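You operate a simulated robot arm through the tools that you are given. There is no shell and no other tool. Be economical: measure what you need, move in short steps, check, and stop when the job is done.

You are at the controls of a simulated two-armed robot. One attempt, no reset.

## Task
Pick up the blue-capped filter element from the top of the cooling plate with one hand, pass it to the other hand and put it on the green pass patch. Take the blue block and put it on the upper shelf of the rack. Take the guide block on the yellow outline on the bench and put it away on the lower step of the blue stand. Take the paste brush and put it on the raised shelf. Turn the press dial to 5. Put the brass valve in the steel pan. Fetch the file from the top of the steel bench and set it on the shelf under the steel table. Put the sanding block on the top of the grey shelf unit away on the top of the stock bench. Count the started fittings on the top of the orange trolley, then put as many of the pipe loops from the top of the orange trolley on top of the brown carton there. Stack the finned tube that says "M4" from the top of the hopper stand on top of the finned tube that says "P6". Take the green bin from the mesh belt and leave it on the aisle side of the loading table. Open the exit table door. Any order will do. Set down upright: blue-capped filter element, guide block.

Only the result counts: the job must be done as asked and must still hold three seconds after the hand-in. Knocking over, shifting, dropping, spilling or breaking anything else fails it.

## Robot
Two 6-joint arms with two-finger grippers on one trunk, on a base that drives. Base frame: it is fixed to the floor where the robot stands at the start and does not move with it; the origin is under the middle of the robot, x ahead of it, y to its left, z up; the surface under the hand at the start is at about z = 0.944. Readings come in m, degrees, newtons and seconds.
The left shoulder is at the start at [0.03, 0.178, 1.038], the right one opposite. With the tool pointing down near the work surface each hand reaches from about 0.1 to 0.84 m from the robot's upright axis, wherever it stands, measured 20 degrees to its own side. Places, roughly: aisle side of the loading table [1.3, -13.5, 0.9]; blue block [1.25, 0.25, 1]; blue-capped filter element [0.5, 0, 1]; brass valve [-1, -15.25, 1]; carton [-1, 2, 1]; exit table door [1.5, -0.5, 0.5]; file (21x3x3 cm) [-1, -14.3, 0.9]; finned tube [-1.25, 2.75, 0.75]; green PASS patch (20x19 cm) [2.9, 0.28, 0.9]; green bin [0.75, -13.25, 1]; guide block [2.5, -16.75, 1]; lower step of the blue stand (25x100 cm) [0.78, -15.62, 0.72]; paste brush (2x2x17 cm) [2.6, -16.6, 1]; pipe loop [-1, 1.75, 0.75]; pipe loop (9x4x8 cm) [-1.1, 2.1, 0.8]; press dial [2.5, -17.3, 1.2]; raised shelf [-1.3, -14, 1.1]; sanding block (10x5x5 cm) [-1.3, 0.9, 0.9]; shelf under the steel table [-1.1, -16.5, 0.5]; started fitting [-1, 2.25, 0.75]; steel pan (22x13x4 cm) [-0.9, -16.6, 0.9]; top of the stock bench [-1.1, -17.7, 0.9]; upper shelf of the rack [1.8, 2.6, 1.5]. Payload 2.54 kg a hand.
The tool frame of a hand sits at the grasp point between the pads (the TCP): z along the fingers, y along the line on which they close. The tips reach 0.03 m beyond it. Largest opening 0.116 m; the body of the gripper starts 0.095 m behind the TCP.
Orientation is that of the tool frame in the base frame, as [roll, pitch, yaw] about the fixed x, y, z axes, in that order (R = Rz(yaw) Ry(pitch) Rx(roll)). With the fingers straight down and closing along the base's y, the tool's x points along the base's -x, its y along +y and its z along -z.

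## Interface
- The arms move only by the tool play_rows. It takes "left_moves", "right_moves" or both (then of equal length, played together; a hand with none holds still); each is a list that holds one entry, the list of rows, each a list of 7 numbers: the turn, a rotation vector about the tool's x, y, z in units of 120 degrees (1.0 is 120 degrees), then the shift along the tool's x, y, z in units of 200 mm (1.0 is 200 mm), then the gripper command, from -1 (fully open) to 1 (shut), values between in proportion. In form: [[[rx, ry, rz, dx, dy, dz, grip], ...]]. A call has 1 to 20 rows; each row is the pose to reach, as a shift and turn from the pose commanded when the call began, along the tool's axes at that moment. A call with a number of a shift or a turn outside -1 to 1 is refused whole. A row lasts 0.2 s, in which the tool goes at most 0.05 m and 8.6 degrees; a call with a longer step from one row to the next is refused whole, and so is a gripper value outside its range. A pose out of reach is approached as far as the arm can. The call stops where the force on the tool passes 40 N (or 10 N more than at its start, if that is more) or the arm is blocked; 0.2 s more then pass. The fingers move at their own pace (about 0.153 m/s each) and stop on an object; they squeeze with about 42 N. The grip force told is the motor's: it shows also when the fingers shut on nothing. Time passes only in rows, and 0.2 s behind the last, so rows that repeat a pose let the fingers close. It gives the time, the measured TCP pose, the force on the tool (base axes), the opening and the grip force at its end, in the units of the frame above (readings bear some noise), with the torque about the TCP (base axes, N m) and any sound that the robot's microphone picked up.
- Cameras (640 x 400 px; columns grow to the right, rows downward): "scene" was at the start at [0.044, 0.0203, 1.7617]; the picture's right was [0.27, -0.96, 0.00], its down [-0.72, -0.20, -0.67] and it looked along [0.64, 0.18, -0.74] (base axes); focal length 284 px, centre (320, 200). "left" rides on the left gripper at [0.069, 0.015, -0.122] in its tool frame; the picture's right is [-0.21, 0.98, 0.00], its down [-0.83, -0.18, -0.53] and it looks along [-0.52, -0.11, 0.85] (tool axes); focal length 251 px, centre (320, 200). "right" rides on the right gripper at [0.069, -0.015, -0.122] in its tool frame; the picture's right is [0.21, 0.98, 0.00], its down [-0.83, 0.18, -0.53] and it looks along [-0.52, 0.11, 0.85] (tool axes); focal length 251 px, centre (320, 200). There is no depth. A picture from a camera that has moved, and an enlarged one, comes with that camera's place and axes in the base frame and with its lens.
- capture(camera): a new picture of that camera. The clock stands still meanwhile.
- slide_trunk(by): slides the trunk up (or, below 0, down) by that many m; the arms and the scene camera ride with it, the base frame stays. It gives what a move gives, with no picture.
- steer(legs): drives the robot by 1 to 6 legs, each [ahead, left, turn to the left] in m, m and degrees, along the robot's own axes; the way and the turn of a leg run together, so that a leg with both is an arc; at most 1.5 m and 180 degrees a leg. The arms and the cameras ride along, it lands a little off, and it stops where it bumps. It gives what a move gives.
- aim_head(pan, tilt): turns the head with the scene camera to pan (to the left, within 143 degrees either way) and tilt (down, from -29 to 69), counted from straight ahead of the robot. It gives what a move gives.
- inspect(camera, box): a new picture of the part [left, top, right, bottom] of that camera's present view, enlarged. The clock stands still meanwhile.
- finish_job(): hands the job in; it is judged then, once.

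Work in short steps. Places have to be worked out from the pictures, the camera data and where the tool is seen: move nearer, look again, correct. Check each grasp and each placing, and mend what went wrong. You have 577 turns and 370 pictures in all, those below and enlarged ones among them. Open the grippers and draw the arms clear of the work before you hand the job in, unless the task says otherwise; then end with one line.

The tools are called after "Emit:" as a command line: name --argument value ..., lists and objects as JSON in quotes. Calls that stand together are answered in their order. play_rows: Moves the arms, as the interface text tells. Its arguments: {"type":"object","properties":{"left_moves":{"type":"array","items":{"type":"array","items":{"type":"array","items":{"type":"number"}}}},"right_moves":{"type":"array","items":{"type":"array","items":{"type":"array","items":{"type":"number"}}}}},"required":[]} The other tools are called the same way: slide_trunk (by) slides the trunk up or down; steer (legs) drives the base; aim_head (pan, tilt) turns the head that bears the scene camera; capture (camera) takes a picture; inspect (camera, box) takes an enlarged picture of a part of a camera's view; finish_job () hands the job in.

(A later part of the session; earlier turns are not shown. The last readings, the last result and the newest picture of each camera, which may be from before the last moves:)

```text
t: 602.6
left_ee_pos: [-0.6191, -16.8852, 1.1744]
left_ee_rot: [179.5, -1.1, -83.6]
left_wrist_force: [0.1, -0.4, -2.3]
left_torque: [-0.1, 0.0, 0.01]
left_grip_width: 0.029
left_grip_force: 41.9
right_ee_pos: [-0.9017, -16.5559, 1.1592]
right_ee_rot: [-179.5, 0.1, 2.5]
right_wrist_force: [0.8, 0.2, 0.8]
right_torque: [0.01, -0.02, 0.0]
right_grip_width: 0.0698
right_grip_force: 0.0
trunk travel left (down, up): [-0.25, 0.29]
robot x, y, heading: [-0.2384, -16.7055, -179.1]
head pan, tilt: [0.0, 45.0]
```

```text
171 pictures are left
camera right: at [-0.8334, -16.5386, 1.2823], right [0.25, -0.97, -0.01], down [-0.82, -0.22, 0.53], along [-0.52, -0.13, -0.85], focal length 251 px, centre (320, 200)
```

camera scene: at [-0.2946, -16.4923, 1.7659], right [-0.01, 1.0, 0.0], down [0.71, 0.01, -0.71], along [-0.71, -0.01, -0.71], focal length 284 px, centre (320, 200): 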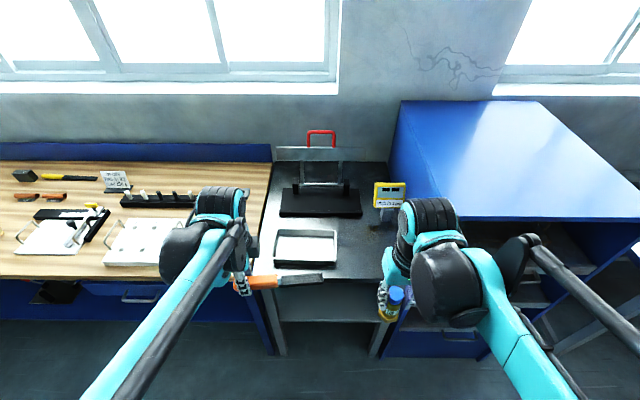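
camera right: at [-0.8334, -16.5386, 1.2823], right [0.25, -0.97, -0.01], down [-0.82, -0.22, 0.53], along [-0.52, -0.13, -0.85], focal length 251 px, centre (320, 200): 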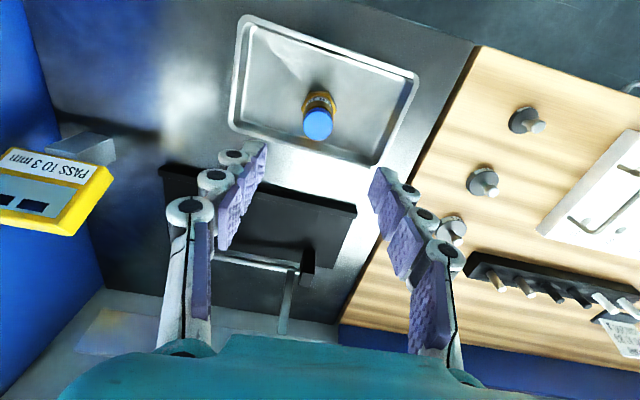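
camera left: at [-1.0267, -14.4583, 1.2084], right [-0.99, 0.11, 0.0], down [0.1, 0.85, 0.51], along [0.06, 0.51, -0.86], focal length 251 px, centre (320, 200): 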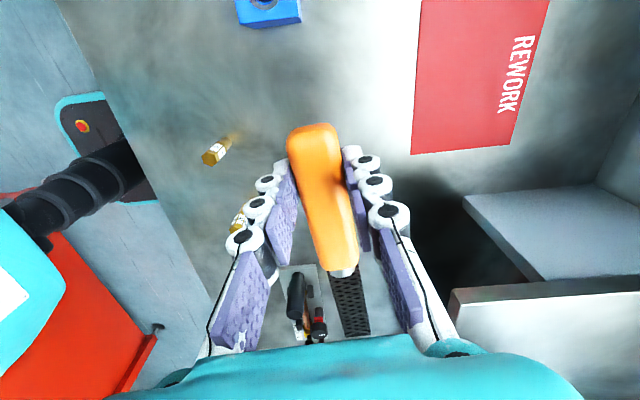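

Valve stands in the pan. Now the file: I retract the right hand, strafe right 0.45 m, and lower the trunk to look at the under-shelf.

Emit:
play_rows --right_moves '[[[0, 0, 0, 0.2, 0, -0.1, -0.2], [0, 0, 0, 0.4, 0, -0.2, -0.5], [0, 0, 0, 0.6, 0, -0.2, -0.8], [0, 0, 0, 0.8, 0, -0.2, -1], [0, 0, 0, 0.98, -0.05, -0.2, -1]]]'

Emit:
play_rows --right_moves '[[[0, 0, 0, 0.2, -0.05, 0, -1], [0, 0, 0, 0.4, -0.1, 0, -1], [0, 0, 0, 0.6, -0.15, 0, -1], [0, 0, 0, 0.8, -0.2, 0, -1]]]'

Emit:
steer --legs '[[0, -0.45, -0.8]]'

Emit:
slide_trunk --by -0.24

Emit:
aim_head --pan 15 --tilt 52

Emit:
capture --camera "scene"

Emit:
capture --camera "left"

```text
t: 603.8
left_ee_pos: [-0.6199, -16.8846, 1.1736]
left_ee_rot: [179.4, -1.3, -83.6]
left_wrist_force: [0.2, -1.0, -1.4]
left_torque: [-0.09, 0.0, 0.03]
left_grip_width: 0.0291
left_grip_force: 42.1
right_ee_pos: [-0.7062, -16.537, 1.1987]
right_ee_rot: [-179.7, 0.0, 2.4]
right_wrist_force: [0.3, -0.6, 0.1]
right_torque: [0.02, 0.02, -0.03]
right_grip_width: 0.1161
right_grip_force: 0.1
trunk travel left (down, up): [-0.25, 0.29]
robot x, y, heading: [-0.2388, -16.7056, -179.3]
head pan, tilt: [0.0, 45.0]
```

```text
t: 604.8
left_ee_pos: [-0.6175, -16.8848, 1.1749]
left_ee_rot: [179.4, -1.2, -83.7]
left_wrist_force: [1.4, -0.2, -2.0]
left_torque: [-0.08, 0.03, 0.01]
left_grip_width: 0.029
left_grip_force: 41.9
right_ee_pos: [-0.5448, -16.4914, 1.2007]
right_ee_rot: [-179.5, 0.0, 2.4]
right_wrist_force: [-0.3, -0.3, 0.6]
right_torque: [0.05, 0.03, 0.0]
right_grip_width: 0.1158
right_grip_force: 0.0
trunk travel left (down, up): [-0.25, 0.29]
robot x, y, heading: [-0.2351, -16.7073, -179.4]
head pan, tilt: [0.0, 45.0]
```

```text
t: 607.5
left_ee_pos: [-0.6248, -16.4253, 1.1743]
left_ee_rot: [179.5, -1.3, -84.9]
left_wrist_force: [-0.2, -0.1, -2.1]
left_torque: [-0.12, 0.01, -0.06]
left_grip_width: 0.0289
left_grip_force: 42.0
right_ee_pos: [-0.542, -16.0324, 1.1996]
right_ee_rot: [-179.6, 0.1, 1.0]
right_wrist_force: [0.4, 0.5, -0.4]
right_torque: [-0.03, 0.0, -0.04]
right_grip_width: 0.1159
right_grip_force: 0.1
trunk travel left (down, up): [-0.25, 0.29]
robot x, y, heading: [-0.2407, -16.2543, 179.4]
head pan, tilt: [0.0, 45.0]
```

```text
t: 610.0
left_ee_pos: [-0.6239, -16.4252, 0.9342]
left_ee_rot: [179.5, -1.1, -84.9]
left_wrist_force: [0.4, 0.4, -2.5]
left_torque: [-0.08, 0.0, 0.0]
left_grip_width: 0.0291
left_grip_force: 42.2
right_ee_pos: [-0.5423, -16.0324, 0.9584]
right_ee_rot: [-179.4, 0.0, 1.1]
right_wrist_force: [-0.3, 0.2, 0.1]
right_torque: [0.03, 0.03, 0.03]
right_grip_width: 0.1159
right_grip_force: 0.0
trunk travel left (down, up): [-0.01, 0.53]
robot x, y, heading: [-0.237, -16.2526, 179.4]
head pan, tilt: [0.0, 45.0]
```

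```text
t: 610.8
left_ee_pos: [-0.6237, -16.4242, 0.9337]
left_ee_rot: [179.5, -1.1, -84.8]
left_wrist_force: [-0.5, -1.1, -2.5]
left_torque: [-0.08, 0.0, -0.01]
left_grip_width: 0.0287
left_grip_force: 41.7
right_ee_pos: [-0.5416, -16.0337, 0.9597]
right_ee_rot: [-179.5, 0.1, 1.1]
right_wrist_force: [1.0, 0.4, -0.2]
right_torque: [0.03, 0.02, -0.01]
right_grip_width: 0.1161
right_grip_force: 0.0
trunk travel left (down, up): [-0.01, 0.53]
robot x, y, heading: [-0.238, -16.2557, 179.5]
head pan, tilt: [15.0, 52.0]
```

```text
170 pictures are left
camera scene: at [-0.2836, -16.2773, 1.5163], right [-0.25, 0.97, 0.0], down [0.76, 0.2, -0.62], along [-0.6, -0.15, -0.79], focal length 284 px, centre (320, 200)
```

scene: 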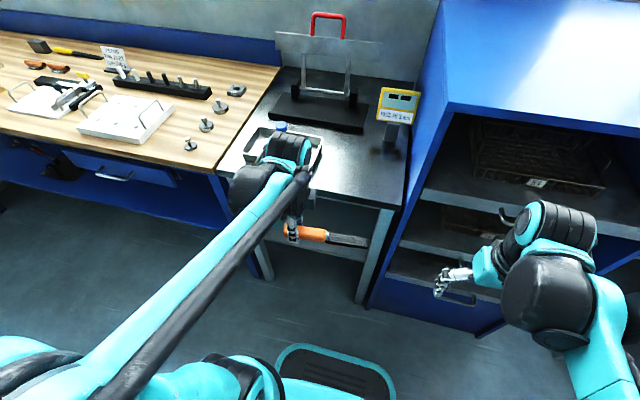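

```text
169 pictures are left
camera left: at [-0.6327, -16.4928, 1.0572], right [-0.99, 0.13, 0.0], down [0.11, 0.85, 0.51], along [0.06, 0.51, -0.86], focal length 251 px, centre (320, 200)
```

left: 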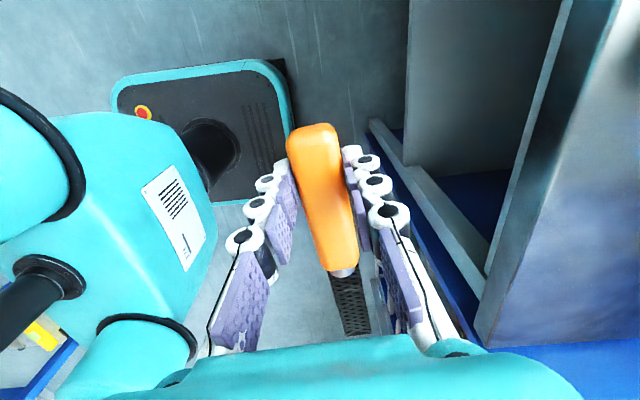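

I shift to y≈−16.42 and back 0.1 m, so the arm can stretch forward-down under the table.

Emit:
steer --legs '[[0, 0.17, 0.5], [-0.1, 0, 0]]'

Emit:
play_rows --left_moves '[[[-0.05, 0, 0, 0, 0.1, 0.05, 0.8], [-0.1, 0, 0, 0, 0.2, 0.12, 0.8], [-0.15, 0, 0, 0, 0.3, 0.2, 0.8], [-0.2, 0, 0, 0, 0.4, 0.3, 0.8], [-0.25, 0, 0, 0, 0.5, 0.4, 0.8], [-0.3, 0, 0, 0, 0.55, 0.52, 0.8], [-0.3, 0, 0, 0, 0.55, 0.6, 0.8], [-0.3, 0, 0, 0, 0.55, 0.6, 0.8]]]'

Emit:
capture --camera "left"

Emit:
capture --camera "scene"

```text
t: 613.0
left_ee_pos: [-0.5207, -16.5993, 0.9346]
left_ee_rot: [179.4, -1.2, -84.4]
left_wrist_force: [1.0, -0.4, -1.6]
left_torque: [-0.06, 0.03, -0.01]
left_grip_width: 0.0293
left_grip_force: 42.4
right_ee_pos: [-0.4433, -16.2067, 0.959]
right_ee_rot: [-179.5, 0.0, 1.6]
right_wrist_force: [0.8, -0.4, 1.1]
right_torque: [-0.01, 0.08, 0.03]
right_grip_width: 0.116
right_grip_force: 0.2
trunk travel left (down, up): [-0.01, 0.53]
robot x, y, heading: [-0.1326, -16.4257, 179.9]
head pan, tilt: [15.0, 52.0]
```

```text
t: 614.8
left_ee_pos: [-0.6332, -16.6117, 0.8153]
left_ee_rot: [143.5, -1.2, -84.4]
left_wrist_force: [0.2, 0.2, -1.7]
left_torque: [-0.1, -0.04, 0.01]
left_grip_width: 0.0288
left_grip_force: 41.6
right_ee_pos: [-0.4433, -16.2046, 0.9599]
right_ee_rot: [-179.5, 0.0, 1.6]
right_wrist_force: [-0.9, 0.1, 0.4]
right_torque: [0.04, 0.0, -0.04]
right_grip_width: 0.1161
right_grip_force: 0.1
trunk travel left (down, up): [-0.01, 0.53]
robot x, y, heading: [-0.1398, -16.4259, 180.1]
head pan, tilt: [15.0, 52.0]
```

```text
168 pictures are left
camera left: at [-0.5662, -16.6724, 0.9229], right [-0.8, 0.15, 0.58], down [0.38, 0.87, 0.3], along [-0.46, 0.46, -0.76], focal length 251 px, centre (320, 200)
```

left: 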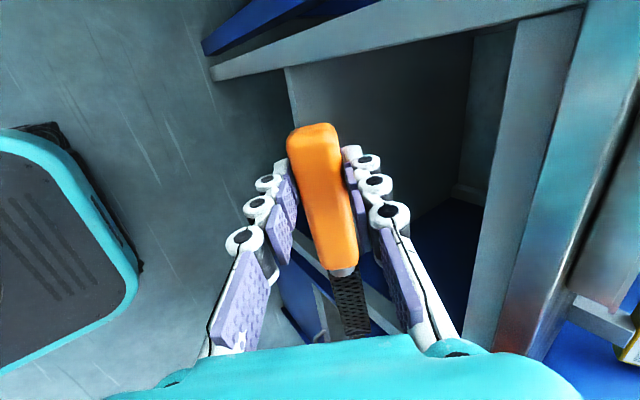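

```text
167 pictures are left
camera scene: at [-0.1829, -16.4475, 1.5163], right [-0.26, 0.97, 0.0], down [0.76, 0.2, -0.62], along [-0.59, -0.16, -0.79], focal length 284 px, centre (320, 200)
```

scene: 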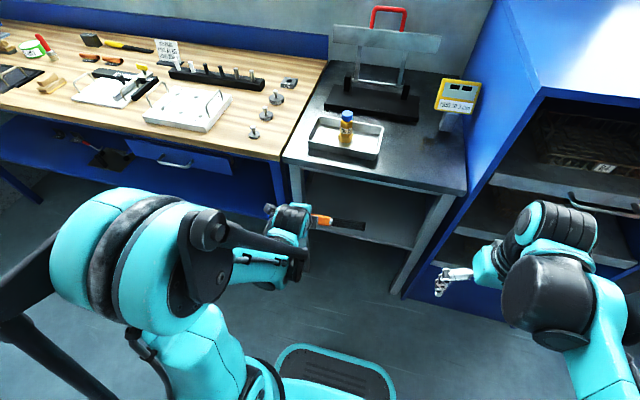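

Works. I shift +y 0.12 m and go down 0.2 m in front of the shelf.

Emit:
play_rows --left_moves '[[[0, 0, 0, -0.15, 0, 0, 0.8], [0, 0, 0, -0.3, 0, 0, 0.8], [0, 0, 0, -0.45, 0, 0, 0.8], [0, 0, 0, -0.6, -0.1, 0.13, 0.8], [0, 0, 0, -0.6, -0.2, 0.27, 0.8], [0, 0, 0, -0.6, -0.3, 0.4, 0.8], [0, 0, 0, -0.6, -0.4, 0.53, 0.8], [0, 0, 0, -0.6, -0.5, 0.66, 0.8], [0, 0, 0, -0.6, -0.6, 0.8, 0.8], [0, 0, 0, -0.6, -0.6, 0.8, 0.8]]]'

Emit:
capture --camera "left"

Emit:
capture --camera "scene"

```text
t: 617.0
left_ee_pos: [-0.7138, -16.4695, 0.692]
left_ee_rot: [143.5, -1.2, -84.4]
left_wrist_force: [-0.1, 0.4, -1.7]
left_torque: [-0.1, -0.02, 0.02]
left_grip_width: 0.0289
left_grip_force: 42.3
left hand out of reach, approached as far as the arm can: row 5, 6, 7, 8, 9, 10
right_ee_pos: [-0.444, -16.2063, 0.9597]
right_ee_rot: [-179.6, 0.1, 1.6]
right_wrist_force: [-0.2, 0.2, -1.0]
right_torque: [0.01, -0.05, 0.03]
right_grip_width: 0.1161
right_grip_force: 0.1
trunk travel left (down, up): [-0.01, 0.53]
robot x, y, heading: [-0.136, -16.4287, 179.8]
head pan, tilt: [15.0, 52.0]
```

```text
166 pictures are left
camera left: at [-0.6472, -16.5306, 0.8006], right [-0.8, 0.15, 0.57], down [0.38, 0.87, 0.3], along [-0.46, 0.46, -0.76], focal length 251 px, centre (320, 200)
```

left: 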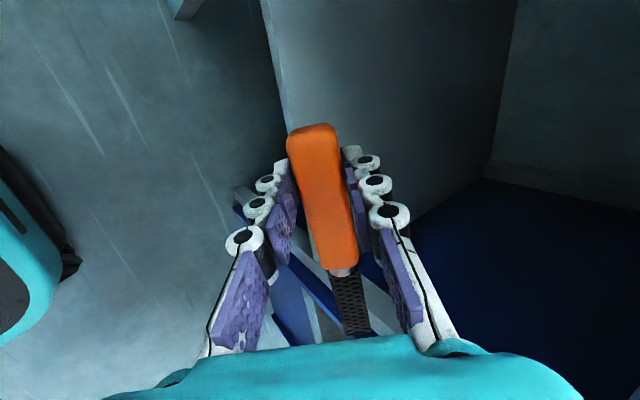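

```text
165 pictures are left
camera scene: at [-0.1828, -16.4475, 1.5163], right [-0.26, 0.97, 0.0], down [0.76, 0.2, -0.62], along [-0.59, -0.16, -0.79], focal length 284 px, centre (320, 200)
```

scene: 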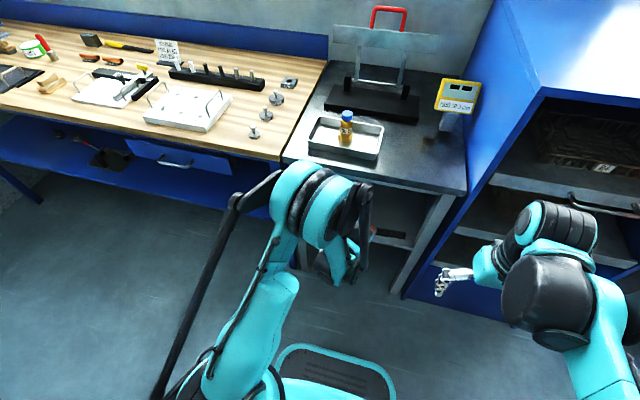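

Height limit near z≈0.69 here; stretching forward should allow lower. I move forward under the table.

Emit:
play_rows --left_moves '[[[0, 0, 0, 0, 0.14, 0.12, 0.8], [0, 0, 0, 0, 0.28, 0.24, 0.8], [0, 0, 0, 0, 0.42, 0.36, 0.8], [0, 0, 0, 0, 0.56, 0.48, 0.8], [0, 0, 0, 0, 0.7, 0.6, 0.8], [0, 0, 0, 0, 0.82, 0.7, 0.8], [0, 0, 0, 0, 0.82, 0.7, 0.8]]]'

Emit:
capture --camera "left"

Emit:
capture --camera "scene"

```text
t: 618.8
left_ee_pos: [-0.8934, -16.485, 0.6578]
left_ee_rot: [143.7, -1.2, -85.3]
left_wrist_force: [0.1, -0.5, -1.3]
left_torque: [-0.1, -0.04, -0.01]
left_grip_width: 0.0291
left_grip_force: 42.0
right_ee_pos: [-0.437, -16.209, 0.9596]
right_ee_rot: [-179.5, 0.1, 1.7]
right_wrist_force: [1.1, -0.8, 0.5]
right_torque: [0.07, 0.07, 0.01]
right_grip_width: 0.1158
right_grip_force: 0.1
trunk travel left (down, up): [-0.01, 0.53]
robot x, y, heading: [-0.1315, -16.4251, 180.1]
head pan, tilt: [15.0, 52.0]
stopped in row 7 (left hand): the arm was blocked; the commanded pose is now the measured one
```

```text
164 pictures are left
camera left: at [-0.8283, -16.5479, 0.7659], right [-0.8, 0.16, 0.58], down [0.4, 0.87, 0.3], along [-0.45, 0.47, -0.76], focal length 251 px, centre (320, 200)
```

left: 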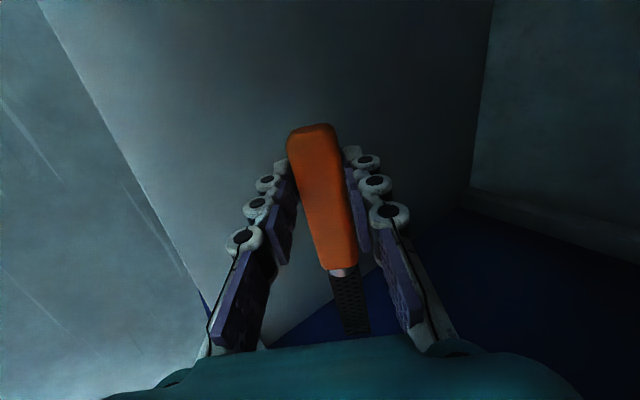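

```text
163 pictures are left
camera scene: at [-0.1749, -16.4501, 1.5161], right [-0.26, 0.97, 0.0], down [0.76, 0.2, -0.62], along [-0.59, -0.16, -0.79], focal length 284 px, centre (320, 200)
```

scene: 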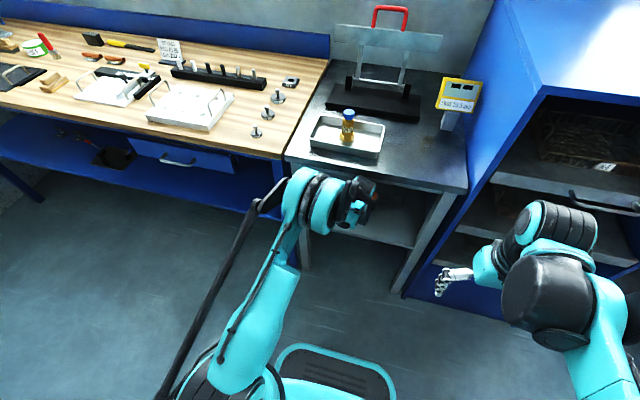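

Blocked, probably at the table edge. I back out 0.15 m into free space and test how low I can get with a steeper tool.

Emit:
play_rows --left_moves '[[[0, 0, 0, 0, -0.15, -0.11, 0.8], [0, 0, 0, 0, -0.3, -0.22, 0.8], [0, 0, 0, 0, -0.45, -0.33, 0.8], [0, 0, 0, 0, -0.6, -0.44, 0.8], [0, 0, 0, 0, -0.6, -0.44, 0.8]]]'

Emit:
slide_trunk --by -0.01

Emit:
play_rows --left_moves '[[[0.06, 0, 0, 0, -0.05, 0.07, 0.8], [0.12, 0, 0, 0, -0.1, 0.14, 0.8], [0.18, 0, 0, 0, -0.15, 0.21, 0.8], [0.24, 0, 0, 0, -0.2, 0.28, 0.8], [0.3, 0, 0, 0, -0.25, 0.35, 0.8], [0.3, 0, 0, 0, -0.35, 0.45, 0.8], [0.3, 0, 0, 0, -0.45, 0.6, 0.8], [0.3, 0, 0, 0, -0.45, 0.6, 0.8]]]'

```text
t: 620.0
left_ee_pos: [-0.7486, -16.4774, 0.6601]
left_ee_rot: [143.4, -1.2, -85.2]
left_wrist_force: [-0.4, -0.5, -2.2]
left_torque: [-0.13, -0.06, -0.02]
left_grip_width: 0.0292
left_grip_force: 41.8
right_ee_pos: [-0.4386, -16.2088, 0.9598]
right_ee_rot: [-179.5, 0.0, 1.7]
right_wrist_force: [-1.3, -0.2, 0.1]
right_torque: [0.01, -0.01, 0.03]
right_grip_width: 0.1161
right_grip_force: 0.0
trunk travel left (down, up): [-0.01, 0.53]
robot x, y, heading: [-0.1302, -16.4248, 180.2]
head pan, tilt: [15.0, 52.0]
```

```text
t: 620.5
left_ee_pos: [-0.7488, -16.475, 0.6496]
left_ee_rot: [143.6, -1.3, -85.1]
left_wrist_force: [1.1, -0.8, -1.6]
left_torque: [-0.07, -0.04, -0.01]
left_grip_width: 0.0291
left_grip_force: 41.6
right_ee_pos: [-0.4384, -16.2077, 0.9499]
right_ee_rot: [-179.6, 0.0, 1.7]
right_wrist_force: [0.2, -0.7, -0.1]
right_torque: [-0.01, 0.03, 0.02]
right_grip_width: 0.116
right_grip_force: 0.1
trunk travel left (down, up): [0.0, 0.54]
robot x, y, heading: [-0.1289, -16.4269, 180.0]
head pan, tilt: [15.0, 52.0]
```

```text
t: 622.4
left_ee_pos: [-0.7485, -16.4779, 0.5001]
left_ee_rot: [179.6, -1.2, -85.1]
left_wrist_force: [-0.3, -0.6, -2.7]
left_torque: [-0.07, -0.03, 0.03]
left_grip_width: 0.0292
left_grip_force: 42.2
right_ee_pos: [-0.4393, -16.2078, 0.9498]
right_ee_rot: [-179.5, 0.0, 1.6]
right_wrist_force: [0.2, -0.6, 0.2]
right_torque: [0.01, -0.01, 0.0]
right_grip_width: 0.116
right_grip_force: 0.2
trunk travel left (down, up): [0.0, 0.54]
robot x, y, heading: [-0.129, -16.4295, 179.8]
head pan, tilt: [15.0, 52.0]
```

With a vertical tool I reach z=0.50 easily. I rise to 0.60, tilt 25°, and move the file 0.1 m forward over the shelf.

Emit:
play_rows --left_moves '[[[0, 0, 0, 0, 0, -0.2, 0.8], [0, 0, 0, 0, 0, -0.4, 0.8], [0, 0, 0, 0, 0, -0.55, 0.8], [-0.07, 0, 0, 0, 0.05, -0.6, 0.8], [-0.14, 0, 0, 0, 0.15, -0.6, 0.8], [-0.21, 0, 0, 0, 0.3, -0.6, 0.8], [-0.21, 0, 0, 0, 0.45, -0.6, 0.8], [-0.21, 0, 0, 0, 0.52, -0.6, 0.8], [-0.21, 0, 0, 0, 0.52, -0.6, 0.8]]]'

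Emit:
capture --camera "left"

Emit:
capture --camera "scene"

```text
t: 624.4
left_ee_pos: [-0.8506, -16.4843, 0.6214]
left_ee_rot: [154.3, -1.2, -85.3]
left_wrist_force: [0.4, -0.4, -1.8]
left_torque: [-0.1, -0.02, -0.01]
left_grip_width: 0.0288
left_grip_force: 41.6
right_ee_pos: [-0.4372, -16.2083, 0.9502]
right_ee_rot: [-179.5, 0.0, 1.7]
right_wrist_force: [0.8, 0.3, 0.0]
right_torque: [0.02, -0.02, -0.03]
right_grip_width: 0.1159
right_grip_force: 0.0
trunk travel left (down, up): [0.0, 0.54]
robot x, y, heading: [-0.1301, -16.4321, 180.1]
head pan, tilt: [15.0, 52.0]
```

```text
162 pictures are left
camera left: at [-0.8065, -16.5481, 0.7392], right [-0.9, 0.15, 0.42], down [0.32, 0.86, 0.38], along [-0.3, 0.48, -0.82], focal length 251 px, centre (320, 200)
```

left: 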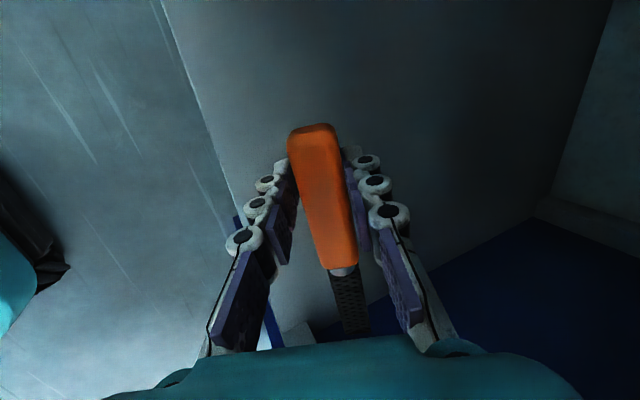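

```text
161 pictures are left
camera scene: at [-0.1762, -16.4489, 1.5063], right [-0.26, 0.97, 0.0], down [0.76, 0.2, -0.62], along [-0.59, -0.16, -0.79], focal length 284 px, centre (320, 200)
```

scene: 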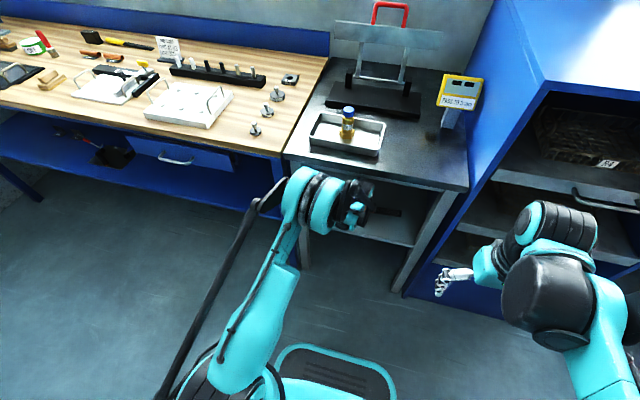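

The shelf surface lies below, edge at x≈−0.807; the file is ~4–5 cm inside. I lower straight down in steps.

Emit:
play_rows --left_moves '[[[0, 0, 0, 0, -0.04, 0.09, 0.8], [0, 0, 0, 0, -0.08, 0.17, 0.8], [0, 0, 0, 0, -0.11, 0.24, 0.8], [0, 0, 0, 0, -0.14, 0.3, 0.8], [0, 0, 0, 0, -0.16, 0.34, 0.8], [0, 0, 0, 0, -0.18, 0.38, 0.8], [0, 0, 0, 0, -0.18, 0.38, 0.8]]]'

Emit:
capture --camera "left"

```text
t: 626.0
left_ee_pos: [-0.8505, -16.4869, 0.5377]
left_ee_rot: [154.2, -1.2, -85.2]
left_wrist_force: [-0.2, -1.4, -1.2]
left_torque: [-0.1, -0.06, -0.02]
left_grip_width: 0.029
left_grip_force: 41.8
right_ee_pos: [-0.4379, -16.2087, 0.949]
right_ee_rot: [-179.5, 0.0, 1.7]
right_wrist_force: [-0.5, 0.6, 0.2]
right_torque: [-0.03, 0.0, -0.02]
right_grip_width: 0.1159
right_grip_force: 0.0
trunk travel left (down, up): [0.0, 0.54]
robot x, y, heading: [-0.1319, -16.4319, 180.0]
head pan, tilt: [15.0, 52.0]
```

```text
160 pictures are left
camera left: at [-0.8061, -16.5508, 0.6548], right [-0.9, 0.15, 0.42], down [0.32, 0.86, 0.38], along [-0.3, 0.48, -0.82], focal length 251 px, centre (320, 200)
```

left: 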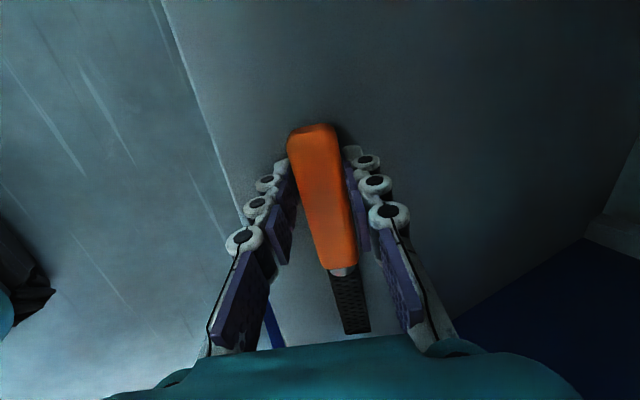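

Not touching yet; continue in small steps.

Emit:
play_rows --left_moves '[[[0, 0, 0, 0, -0.01, 0.022, 0.8], [0, 0, 0, 0, -0.02, 0.045, 0.8], [0, 0, 0, 0, -0.03, 0.067, 0.8], [0, 0, 0, 0, -0.04, 0.09, 0.8], [0, 0, 0, 0, -0.05, 0.112, 0.8], [0, 0, 0, 0, -0.06, 0.135, 0.8], [0, 0, 0, 0, -0.06, 0.135, 0.8]]]'

Emit:
capture --camera "left"

```text
t: 626.5
left_ee_pos: [-0.8502, -16.4861, 0.5367]
left_ee_rot: [153.9, -1.1, -85.3]
left_wrist_force: [9.0, -1.1, 31.5]
left_torque: [0.16, -0.6, -0.05]
left_grip_width: 0.0288
left_grip_force: 41.4
right_ee_pos: [-0.434, -16.2081, 0.9509]
right_ee_rot: [-179.4, 0.2, 1.7]
right_wrist_force: [0.4, -0.2, -0.1]
right_torque: [0.02, -0.01, -0.02]
right_grip_width: 0.1158
right_grip_force: 0.0
trunk travel left (down, up): [0.0, 0.54]
robot x, y, heading: [-0.1246, -16.4276, 180.0]
head pan, tilt: [15.0, 52.0]
stopped in row 2 (left hand): the force on the tool passed its limit at 48 N (the readings are from after the stop); the commanded pose is now the measured one
```

```text
159 pictures are left
camera left: at [-0.8051, -16.5507, 0.654], right [-0.89, 0.15, 0.43], down [0.33, 0.86, 0.38], along [-0.31, 0.48, -0.82], focal length 251 px, centre (320, 200)
```

left: 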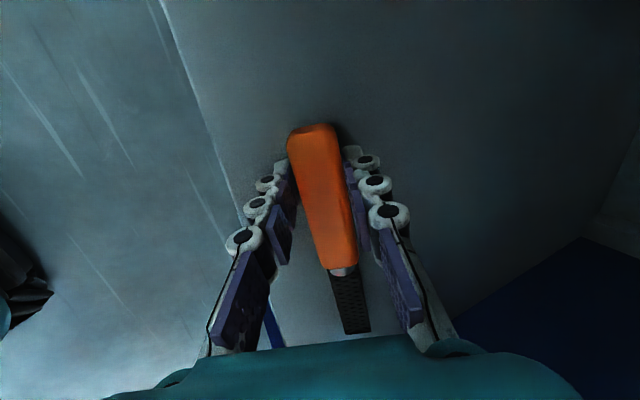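

Contact with the shelf. Ease 3 mm, open, and withdraw up and back.

Emit:
play_rows --left_moves '[[[0, 0, 0, 0, 0.005, -0.015, 0.6], [0, 0, 0, 0, 0.005, -0.015, 0.3], [0, 0, 0, 0, 0.005, -0.015, 0.1], [0, 0, 0, 0, 0.005, -0.015, 0.0], [0, 0, 0, 0, 0.04, -0.1, 0.0], [0, 0, 0, 0, 0.09, -0.2, 0.0], [0, 0, 0, 0, 0.11, -0.3, 0.0], [0, 0, 0, 0, 0.0, -0.35, 0.0], [0, 0, 0, 0, -0.15, -0.35, 0.0]]]'

Emit:
capture --camera "left"

```text
t: 628.5
left_ee_pos: [-0.7938, -16.4808, 0.5837]
left_ee_rot: [154.1, -1.2, -85.3]
left_wrist_force: [0.1, 0.2, 0.4]
left_torque: [-0.01, 0.0, 0.02]
left_grip_width: 0.0583
left_grip_force: 0.1
right_ee_pos: [-0.4376, -16.209, 0.9497]
right_ee_rot: [-179.5, 0.1, 1.7]
right_wrist_force: [0.0, 0.4, -0.4]
right_torque: [0.04, -0.02, -0.01]
right_grip_width: 0.1161
right_grip_force: 0.0
trunk travel left (down, up): [0.0, 0.54]
robot x, y, heading: [-0.1313, -16.4309, 180.1]
head pan, tilt: [15.0, 52.0]
```

```text
158 pictures are left
camera left: at [-0.7486, -16.5449, 0.7018], right [-0.89, 0.15, 0.42], down [0.33, 0.86, 0.38], along [-0.31, 0.48, -0.82], focal length 251 px, centre (320, 200)
```

left: 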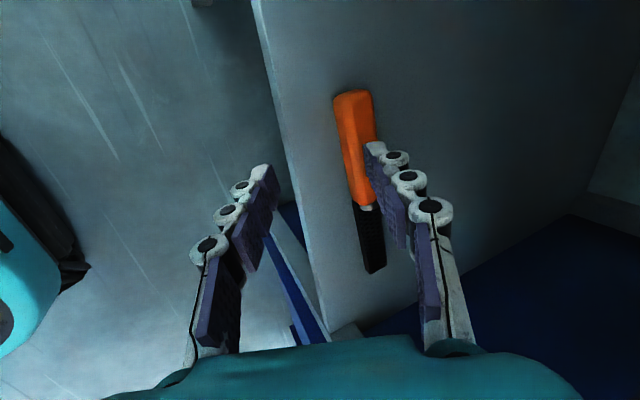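

The file rests on the shelf. I withdraw the hand, straighten it, and raise the trunk.

Emit:
play_rows --left_moves '[[[0, 0, 0, 0, -0.05, -0.15, 0.0], [0, 0, 0, 0, -0.2, -0.25, 0.0], [0, 0, 0, 0, -0.38, -0.3, -0.5], [0, 0, 0, 0, -0.56, -0.32, -1], [0, 0, 0, 0, -0.75, -0.32, -1], [0, 0, 0, 0, -0.95, -0.32, -1]]]'

Emit:
slide_trunk --by 0.25

Emit:
inspect --camera "scene" --box '[260, 180, 440, 300]'

```text
t: 629.9
left_ee_pos: [-0.6829, -16.4308, 0.6263]
left_ee_rot: [154.2, -1.3, -85.2]
left_wrist_force: [0.0, 0.6, 0.1]
left_torque: [0.03, 0.01, 0.01]
left_grip_width: 0.116
left_grip_force: 0.0
left hand out of reach, approached as far as the arm can: row 3, 4, 5, 6
right_ee_pos: [-0.4371, -16.2072, 0.9485]
right_ee_rot: [-179.5, 0.1, 1.7]
right_wrist_force: [0.5, 0.0, 0.0]
right_torque: [-0.03, 0.0, -0.01]
right_grip_width: 0.116
right_grip_force: 0.1
trunk travel left (down, up): [0.0, 0.54]
robot x, y, heading: [-0.13, -16.4294, 180.1]
head pan, tilt: [15.0, 52.0]
```

```text
t: 632.4
left_ee_pos: [-0.6833, -16.4289, 0.8756]
left_ee_rot: [154.1, -1.3, -85.2]
left_wrist_force: [-0.5, -0.6, 0.3]
left_torque: [-0.02, 0.02, 0.02]
left_grip_width: 0.1162
left_grip_force: 0.0
right_ee_pos: [-0.4382, -16.2072, 1.1993]
right_ee_rot: [-179.5, 0.1, 1.8]
right_wrist_force: [-0.1, -0.1, 0.1]
right_torque: [-0.02, -0.01, 0.03]
right_grip_width: 0.1162
right_grip_force: 0.1
trunk travel left (down, up): [-0.25, 0.29]
robot x, y, heading: [-0.1317, -16.4281, 179.8]
head pan, tilt: [15.0, 52.0]
```

```text
3.33 times, centred on (350, 240) of scene
camera zoom: at [-0.1761, -16.4489, 1.7562], right [-0.26, 0.97, 0.0], down [0.76, 0.2, -0.62], along [-0.59, -0.16, -0.79], focal length 947 px, centre (220, 67)
```

zoom: 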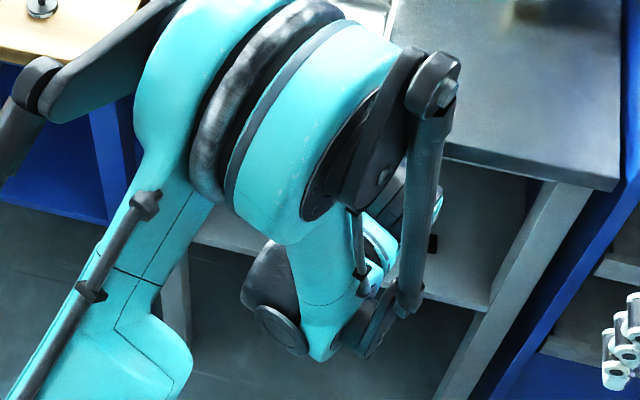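

I straighten the left tool and raise it, then yaw it back.

Emit:
play_rows --left_moves '[[[0.05, 0, 0, 0, 0, -0.15, -1], [0.1, 0, 0, 0, 0, -0.3, -1], [0.15, 0, 0, 0, 0, -0.45, -1], [0.2, 0, 0, 0, 0.1, -0.6, -1], [0.214, 0, 0, 0, 0.2, -0.8, -1], [0.214, 0, 0, 0, 0.3, -0.98, -1]]]'

Emit:
play_rows --left_moves '[[[0, 0, -0.07, 0.05, 0, -0.05, -1], [0, 0, -0.14, 0.1, 0, -0.1, -1], [0, 0, -0.21, 0.15, 0, -0.15, -1], [0, 0, -0.28, 0.2, 0, -0.2, -1], [0, 0, -0.35, 0.25, 0, -0.2, -1], [0, 0, -0.42, 0.3, 0, -0.2, -1], [0, 0, -0.49, 0.35, 0, -0.2, -1], [0, 0, -0.56, 0.4, 0, -0.2, -1], [0, 0, -0.63, 0.45, 0, -0.2, -1], [0, 0, -0.71, 0.5, 0, -0.2, -1], [0, 0, -0.71, 0.5, 0, -0.2, -1]]]'

Emit:
capture --camera "scene"

```text
t: 633.8
left_ee_pos: [-0.65, -16.4208, 1.0797]
left_ee_rot: [179.9, -1.2, -85.1]
left_wrist_force: [0.0, 0.1, 0.5]
left_torque: [-0.02, 0.02, 0.01]
left_grip_width: 0.116
left_grip_force: 0.1
right_ee_pos: [-0.4377, -16.2096, 1.2006]
right_ee_rot: [-179.5, -0.1, 1.7]
right_wrist_force: [-0.2, 0.6, 0.1]
right_torque: [-0.01, 0.01, 0.0]
right_grip_width: 0.1157
right_grip_force: 0.0
trunk travel left (down, up): [-0.25, 0.29]
robot x, y, heading: [-0.1301, -16.4283, 180.2]
head pan, tilt: [15.0, 52.0]
```

```text
refused: row 10 steps farther than a row can; nothing moved
```

```text
156 pictures are left
camera scene: at [-0.1754, -16.4492, 1.7563], right [-0.26, 0.97, 0.0], down [0.76, 0.2, -0.62], along [-0.59, -0.16, -0.79], focal length 284 px, centre (320, 200)
```

scene: 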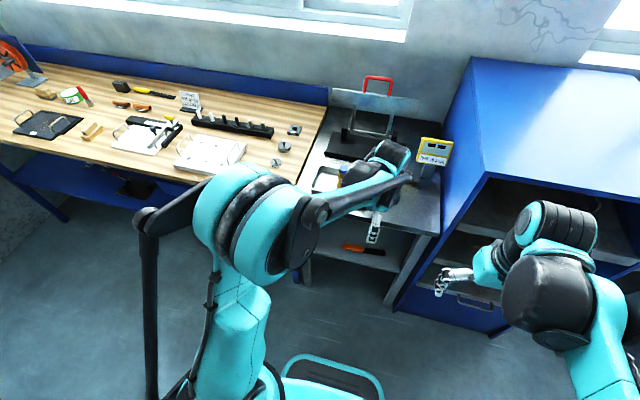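

File visible on the shelf. I finish the yaw turn with proper steps.

Emit:
play_rows --left_moves '[[[0, 0, -0.065, 0.05, 0, -0.05, -1], [0, 0, -0.13, 0.1, 0, -0.1, -1], [0, 0, -0.195, 0.15, 0, -0.15, -1], [0, 0, -0.26, 0.2, 0, -0.2, -1], [0, 0, -0.325, 0.25, 0, -0.25, -1], [0, 0, -0.39, 0.3, 0, -0.3, -1], [0, 0, -0.455, 0.35, 0, -0.35, -1], [0, 0, -0.52, 0.4, 0, -0.4, -1], [0, 0, -0.585, 0.45, 0, -0.4, -1], [0, 0, -0.65, 0.5, 0, -0.4, -1], [0, 0, -0.71, 0.55, 0, -0.4, -1]]]'

Emit:
aim_head --pan 0 --tilt 30

```text
t: 636.2
left_ee_pos: [-0.6423, -16.5303, 1.1605]
left_ee_rot: [178.7, -0.1, 0.0]
left_wrist_force: [-0.1, -0.5, 0.0]
left_torque: [0.03, -0.01, -0.03]
left_grip_width: 0.1159
left_grip_force: 0.1
right_ee_pos: [-0.4366, -16.2072, 1.2003]
right_ee_rot: [-179.5, 0.0, 1.7]
right_wrist_force: [0.1, -1.3, 0.3]
right_torque: [0.02, -0.02, -0.03]
right_grip_width: 0.1162
right_grip_force: 0.2
trunk travel left (down, up): [-0.25, 0.29]
robot x, y, heading: [-0.1292, -16.428, 180.0]
head pan, tilt: [15.0, 52.0]
```

```text
t: 637.1
left_ee_pos: [-0.6422, -16.532, 1.1599]
left_ee_rot: [178.6, 0.0, 0.1]
left_wrist_force: [0.2, 0.5, 0.6]
left_torque: [0.03, 0.02, 0.01]
left_grip_width: 0.1157
left_grip_force: 0.0
right_ee_pos: [-0.4369, -16.2089, 1.2009]
right_ee_rot: [-179.6, 0.0, 1.7]
right_wrist_force: [0.7, 0.0, 0.7]
right_torque: [-0.04, 0.0, 0.01]
right_grip_width: 0.1158
right_grip_force: 0.0
trunk travel left (down, up): [-0.25, 0.29]
robot x, y, heading: [-0.1286, -16.4294, 179.9]
head pan, tilt: [0.0, 30.0]
```

Next the workbench to the east (guide block, brush, dial). I move to y≈−17, turn around and drive to x≈1.6.

Emit:
steer --legs '[[0.0, 0.55, 0], [0, 0, 180], [1.4, 0, 0], [0.3, 0, 0]]'

Emit:
capture --camera "scene"

```text
t: 655.8
left_ee_pos: [2.0826, -16.9244, 1.1614]
left_ee_rot: [178.7, 0.0, 178.7]
left_wrist_force: [0.1, 0.9, 0.7]
left_torque: [0.0, 0.05, 0.0]
left_grip_width: 0.1161
left_grip_force: 0.0
right_ee_pos: [1.8707, -17.2423, 1.1993]
right_ee_rot: [-179.5, -0.2, -179.6]
right_wrist_force: [1.3, -0.2, -0.1]
right_torque: [0.0, 0.02, 0.01]
right_grip_width: 0.1162
right_grip_force: 0.1
trunk travel left (down, up): [-0.25, 0.29]
robot x, y, heading: [1.566, -17.0119, -1.2]
head pan, tilt: [0.0, 30.0]
```

```text
155 pictures are left
camera scene: at [1.6278, -17.0168, 1.7884], right [-0.02, -1.0, 0.0], down [-0.5, 0.01, -0.87], along [0.87, -0.02, -0.5], focal length 284 px, centre (320, 200)
```

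scene: 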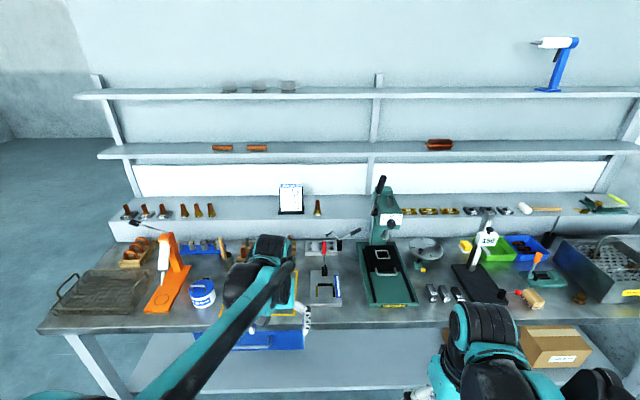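

The left hand hides the yellow outline. I pull it back and zoom in.

Emit:
play_rows --left_moves '[[[0, 0, 0, 0.2, 0, 0, -1], [0, 0, 0, 0.4, 0.1, 0, -1], [0, 0, 0, 0.6, 0.2, 0, -1], [0, 0, 0, 0.8, 0.3, 0, -1], [0, 0, 0, 0.95, 0.45, 0, -1]]]'

Emit:
inspect --camera "scene" --box '[100, 170, 340, 330]'

Emit:
inspect --camera "scene" --box '[300, 160, 560, 330]'

```text
t: 657.0
left_ee_pos: [1.8937, -16.8299, 1.1648]
left_ee_rot: [178.8, 0.1, 178.7]
left_wrist_force: [-0.2, 0.3, -0.1]
left_torque: [-0.02, 0.01, -0.01]
left_grip_width: 0.1163
left_grip_force: 0.0
right_ee_pos: [1.8695, -17.2413, 1.2002]
right_ee_rot: [-179.5, 0.1, -179.7]
right_wrist_force: [0.0, 0.5, 1.2]
right_torque: [-0.02, -0.03, -0.01]
right_grip_width: 0.1161
right_grip_force: 0.0
trunk travel left (down, up): [-0.25, 0.29]
robot x, y, heading: [1.5679, -17.0165, -1.1]
head pan, tilt: [0.0, 30.0]
```

```text
2.50 times, centred on (220, 250) of scene
camera zoom: at [1.625, -17.0161, 1.7886], right [-0.02, -1.0, 0.0], down [-0.5, 0.01, -0.87], along [0.87, -0.02, -0.5], focal length 711 px, centre (570, 75)
```

zoom: 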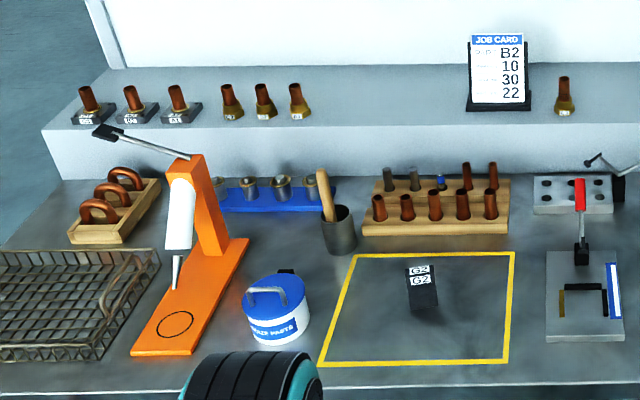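

```text
2.35 times, centred on (430, 245) of scene
camera zoom: at [1.625, -17.0161, 1.7886], right [-0.02, -1.0, 0.0], down [-0.5, 0.01, -0.87], along [0.87, -0.02, -0.5], focal length 669 px, centre (61, 94)
```

zoom: 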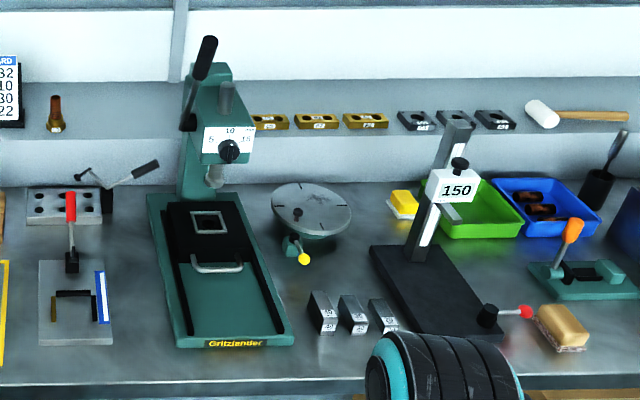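

Guide block G2 stands at about (2.45, −16.80); the brush is in the grey cup at (2.58, −16.64); the press dial knob is at about (2.5, −17.30, 1.18). I zoom in on the dial.

Emit:
inspect --camera "scene" --box '[360, 190, 420, 240]'

Emit:
capture --camera "right"

```text
8.00 times, centred on (390, 215) of scene
camera zoom: at [1.625, -17.0161, 1.7886], right [-0.02, -1.0, 0.0], down [-0.5, 0.01, -0.87], along [0.87, -0.02, -0.5], focal length 2274 px, centre (-240, 80)
```

zoom: 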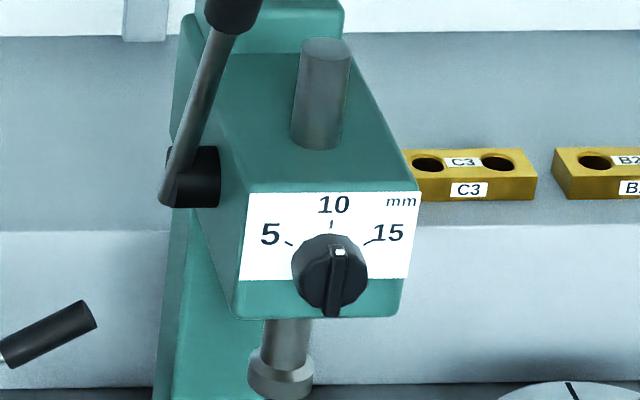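

```text
151 pictures are left
camera right: at [1.7996, -17.2562, 1.3223], right [-0.22, 0.98, -0.01], down [0.82, 0.19, 0.53], along [0.52, 0.11, -0.85], focal length 251 px, centre (320, 200)
```

right: 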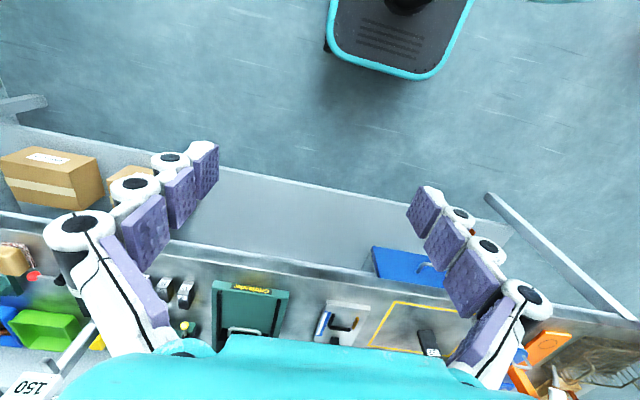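

The knob points at about 10–11; 5 lies ~60° to the left. I drive ahead 0.12 m and turn the right hand to point forward.

Emit:
steer --legs '[[0.12, 0, 1.1]]'

Emit:
play_rows --right_moves '[[[0, -0.065, 0, -0.15, 0, 0, -1], [0, -0.13, 0, -0.3, 0, 0, -1], [0, -0.195, 0, -0.45, 0, 0, -1], [0, -0.26, 0, -0.6, 0, 0, -1], [0, -0.325, 0, -0.75, 0, 0, -1], [0, -0.39, 0, -0.85, 0, 0, -1], [0, -0.455, 0, -0.92, 0, 0, -1], [0, -0.52, 0, -0.98, 0, 0, -1], [0, -0.585, 0, -0.98, 0, 0, -1], [0, -0.65, 0, -0.98, 0, 0, -1], [0, -0.71, 0, -0.98, 0, 0, -1], [0, -0.75, 0, -0.98, 0, 0, -1]]]'

Emit:
capture --camera "right"

Emit:
capture --camera "scene"

```text
t: 658.2
left_ee_pos: [2.013, -16.8258, 1.1635]
left_ee_rot: [178.6, -0.1, 179.9]
left_wrist_force: [0.6, 0.2, 0.0]
left_torque: [0.02, 0.04, 0.03]
left_grip_width: 0.1158
left_grip_force: 0.0
right_ee_pos: [1.9968, -17.238, 1.1991]
right_ee_rot: [-179.5, -0.2, -178.5]
right_wrist_force: [0.7, -0.5, 0.7]
right_torque: [0.03, 0.03, 0.04]
right_grip_width: 0.116
right_grip_force: 0.0
trunk travel left (down, up): [-0.25, 0.29]
robot x, y, heading: [1.6913, -17.0196, -0.2]
head pan, tilt: [0.0, 30.0]
```

```text
t: 660.8
left_ee_pos: [2.0123, -16.8259, 1.1648]
left_ee_rot: [178.7, 0.0, 179.7]
left_wrist_force: [-0.9, 0.1, 0.7]
left_torque: [0.01, 0.0, 0.04]
left_grip_width: 0.1162
left_grip_force: 0.0
right_ee_pos: [2.1972, -17.2338, 1.2319]
right_ee_rot: [-111.5, 89.6, -110.1]
right_wrist_force: [-0.4, 0.2, 1.2]
right_torque: [0.0, 0.0, -0.01]
right_grip_width: 0.1155
right_grip_force: 0.2
right hand out of reach, approached as far as the arm can: row 11, 12
trunk travel left (down, up): [-0.25, 0.29]
robot x, y, heading: [1.6894, -17.0167, 0.0]
head pan, tilt: [0.0, 30.0]
```

```text
150 pictures are left
camera right: at [2.0754, -17.252, 1.1629], right [-0.02, 0.97, -0.22], down [-0.54, 0.17, 0.83], along [0.84, 0.14, 0.52], focal length 251 px, centre (320, 200)
```

right: 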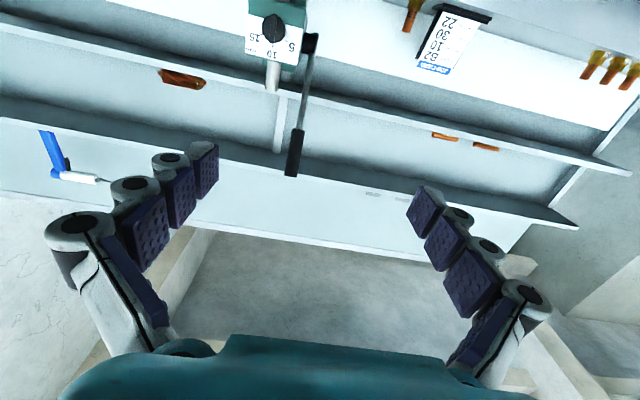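

```text
149 pictures are left
camera scene: at [1.7478, -17.017, 1.7885], right [0.0, -1.0, 0.0], down [-0.5, 0.0, -0.87], along [0.87, 0.0, -0.5], focal length 284 px, centre (320, 200)
```

scene: 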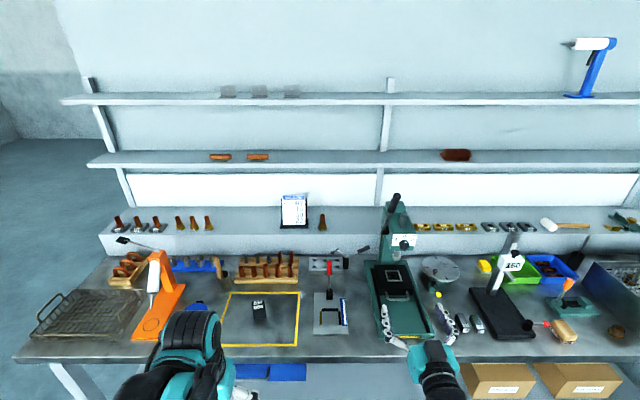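

Tool points forward. The knob computes to about (2.52, −17.31, 1.16). I align laterally and advance partway.

Emit:
play_rows --right_moves '[[[0, 0, 0, 0.1, -0.1, 0.08, -1], [0, 0, 0, 0.2, -0.2, 0.16, -1], [0, 0, 0, 0.3, -0.3, 0.25, -1], [0, 0, 0, 0.36, -0.38, 0.4, -1], [0, 0, 0, 0.36, -0.38, 0.55, -1], [0, 0, 0, 0.36, -0.38, 0.7, -1], [0, 0, 0, 0.36, -0.38, 0.7, -1]]]'

Emit:
capture --camera "right"

Emit:
inspect --camera "scene" --box '[350, 200, 450, 280]'

```text
t: 662.4
left_ee_pos: [2.0101, -16.8257, 1.1654]
left_ee_rot: [178.8, 0.0, 179.8]
left_wrist_force: [0.5, -0.6, 0.4]
left_torque: [-0.03, -0.04, 0.01]
left_grip_width: 0.1163
left_grip_force: 0.0
right_ee_pos: [2.3392, -17.3054, 1.1621]
right_ee_rot: [-95.5, 89.5, -93.9]
right_wrist_force: [0.0, 0.1, 0.9]
right_torque: [0.0, 0.01, -0.01]
right_grip_width: 0.1162
right_grip_force: 0.1
right hand out of reach, approached as far as the arm can: row 1, 2, 3, 4, 5
trunk travel left (down, up): [-0.25, 0.29]
robot x, y, heading: [1.6935, -17.0151, -0.3]
head pan, tilt: [0.0, 30.0]
```

```text
148 pictures are left
camera right: at [2.2176, -17.3242, 1.0932], right [-0.03, 0.97, -0.22], down [-0.54, 0.17, 0.82], along [0.84, 0.14, 0.52], focal length 251 px, centre (320, 200)
```

right: 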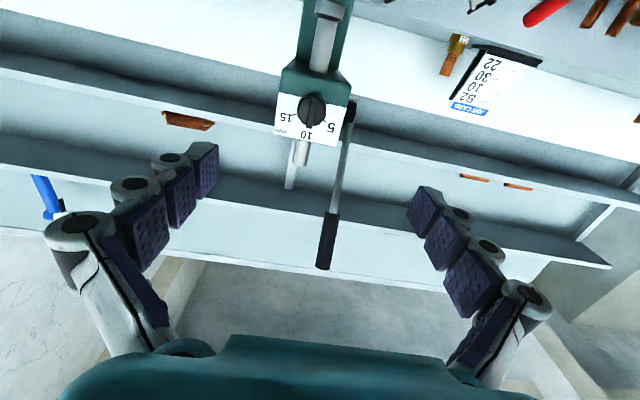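

```text
5.00 times, centred on (400, 240) of scene
camera zoom: at [1.747, -17.0169, 1.7886], right [0.0, -1.0, 0.0], down [-0.5, 0.0, -0.87], along [0.87, 0.0, -0.5], focal length 1421 px, centre (-80, 0)
```

zoom: 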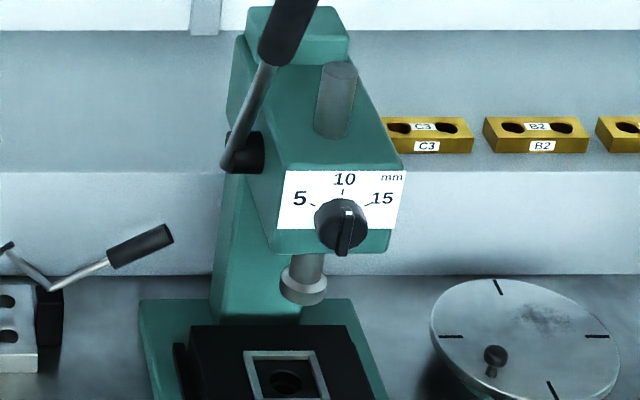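

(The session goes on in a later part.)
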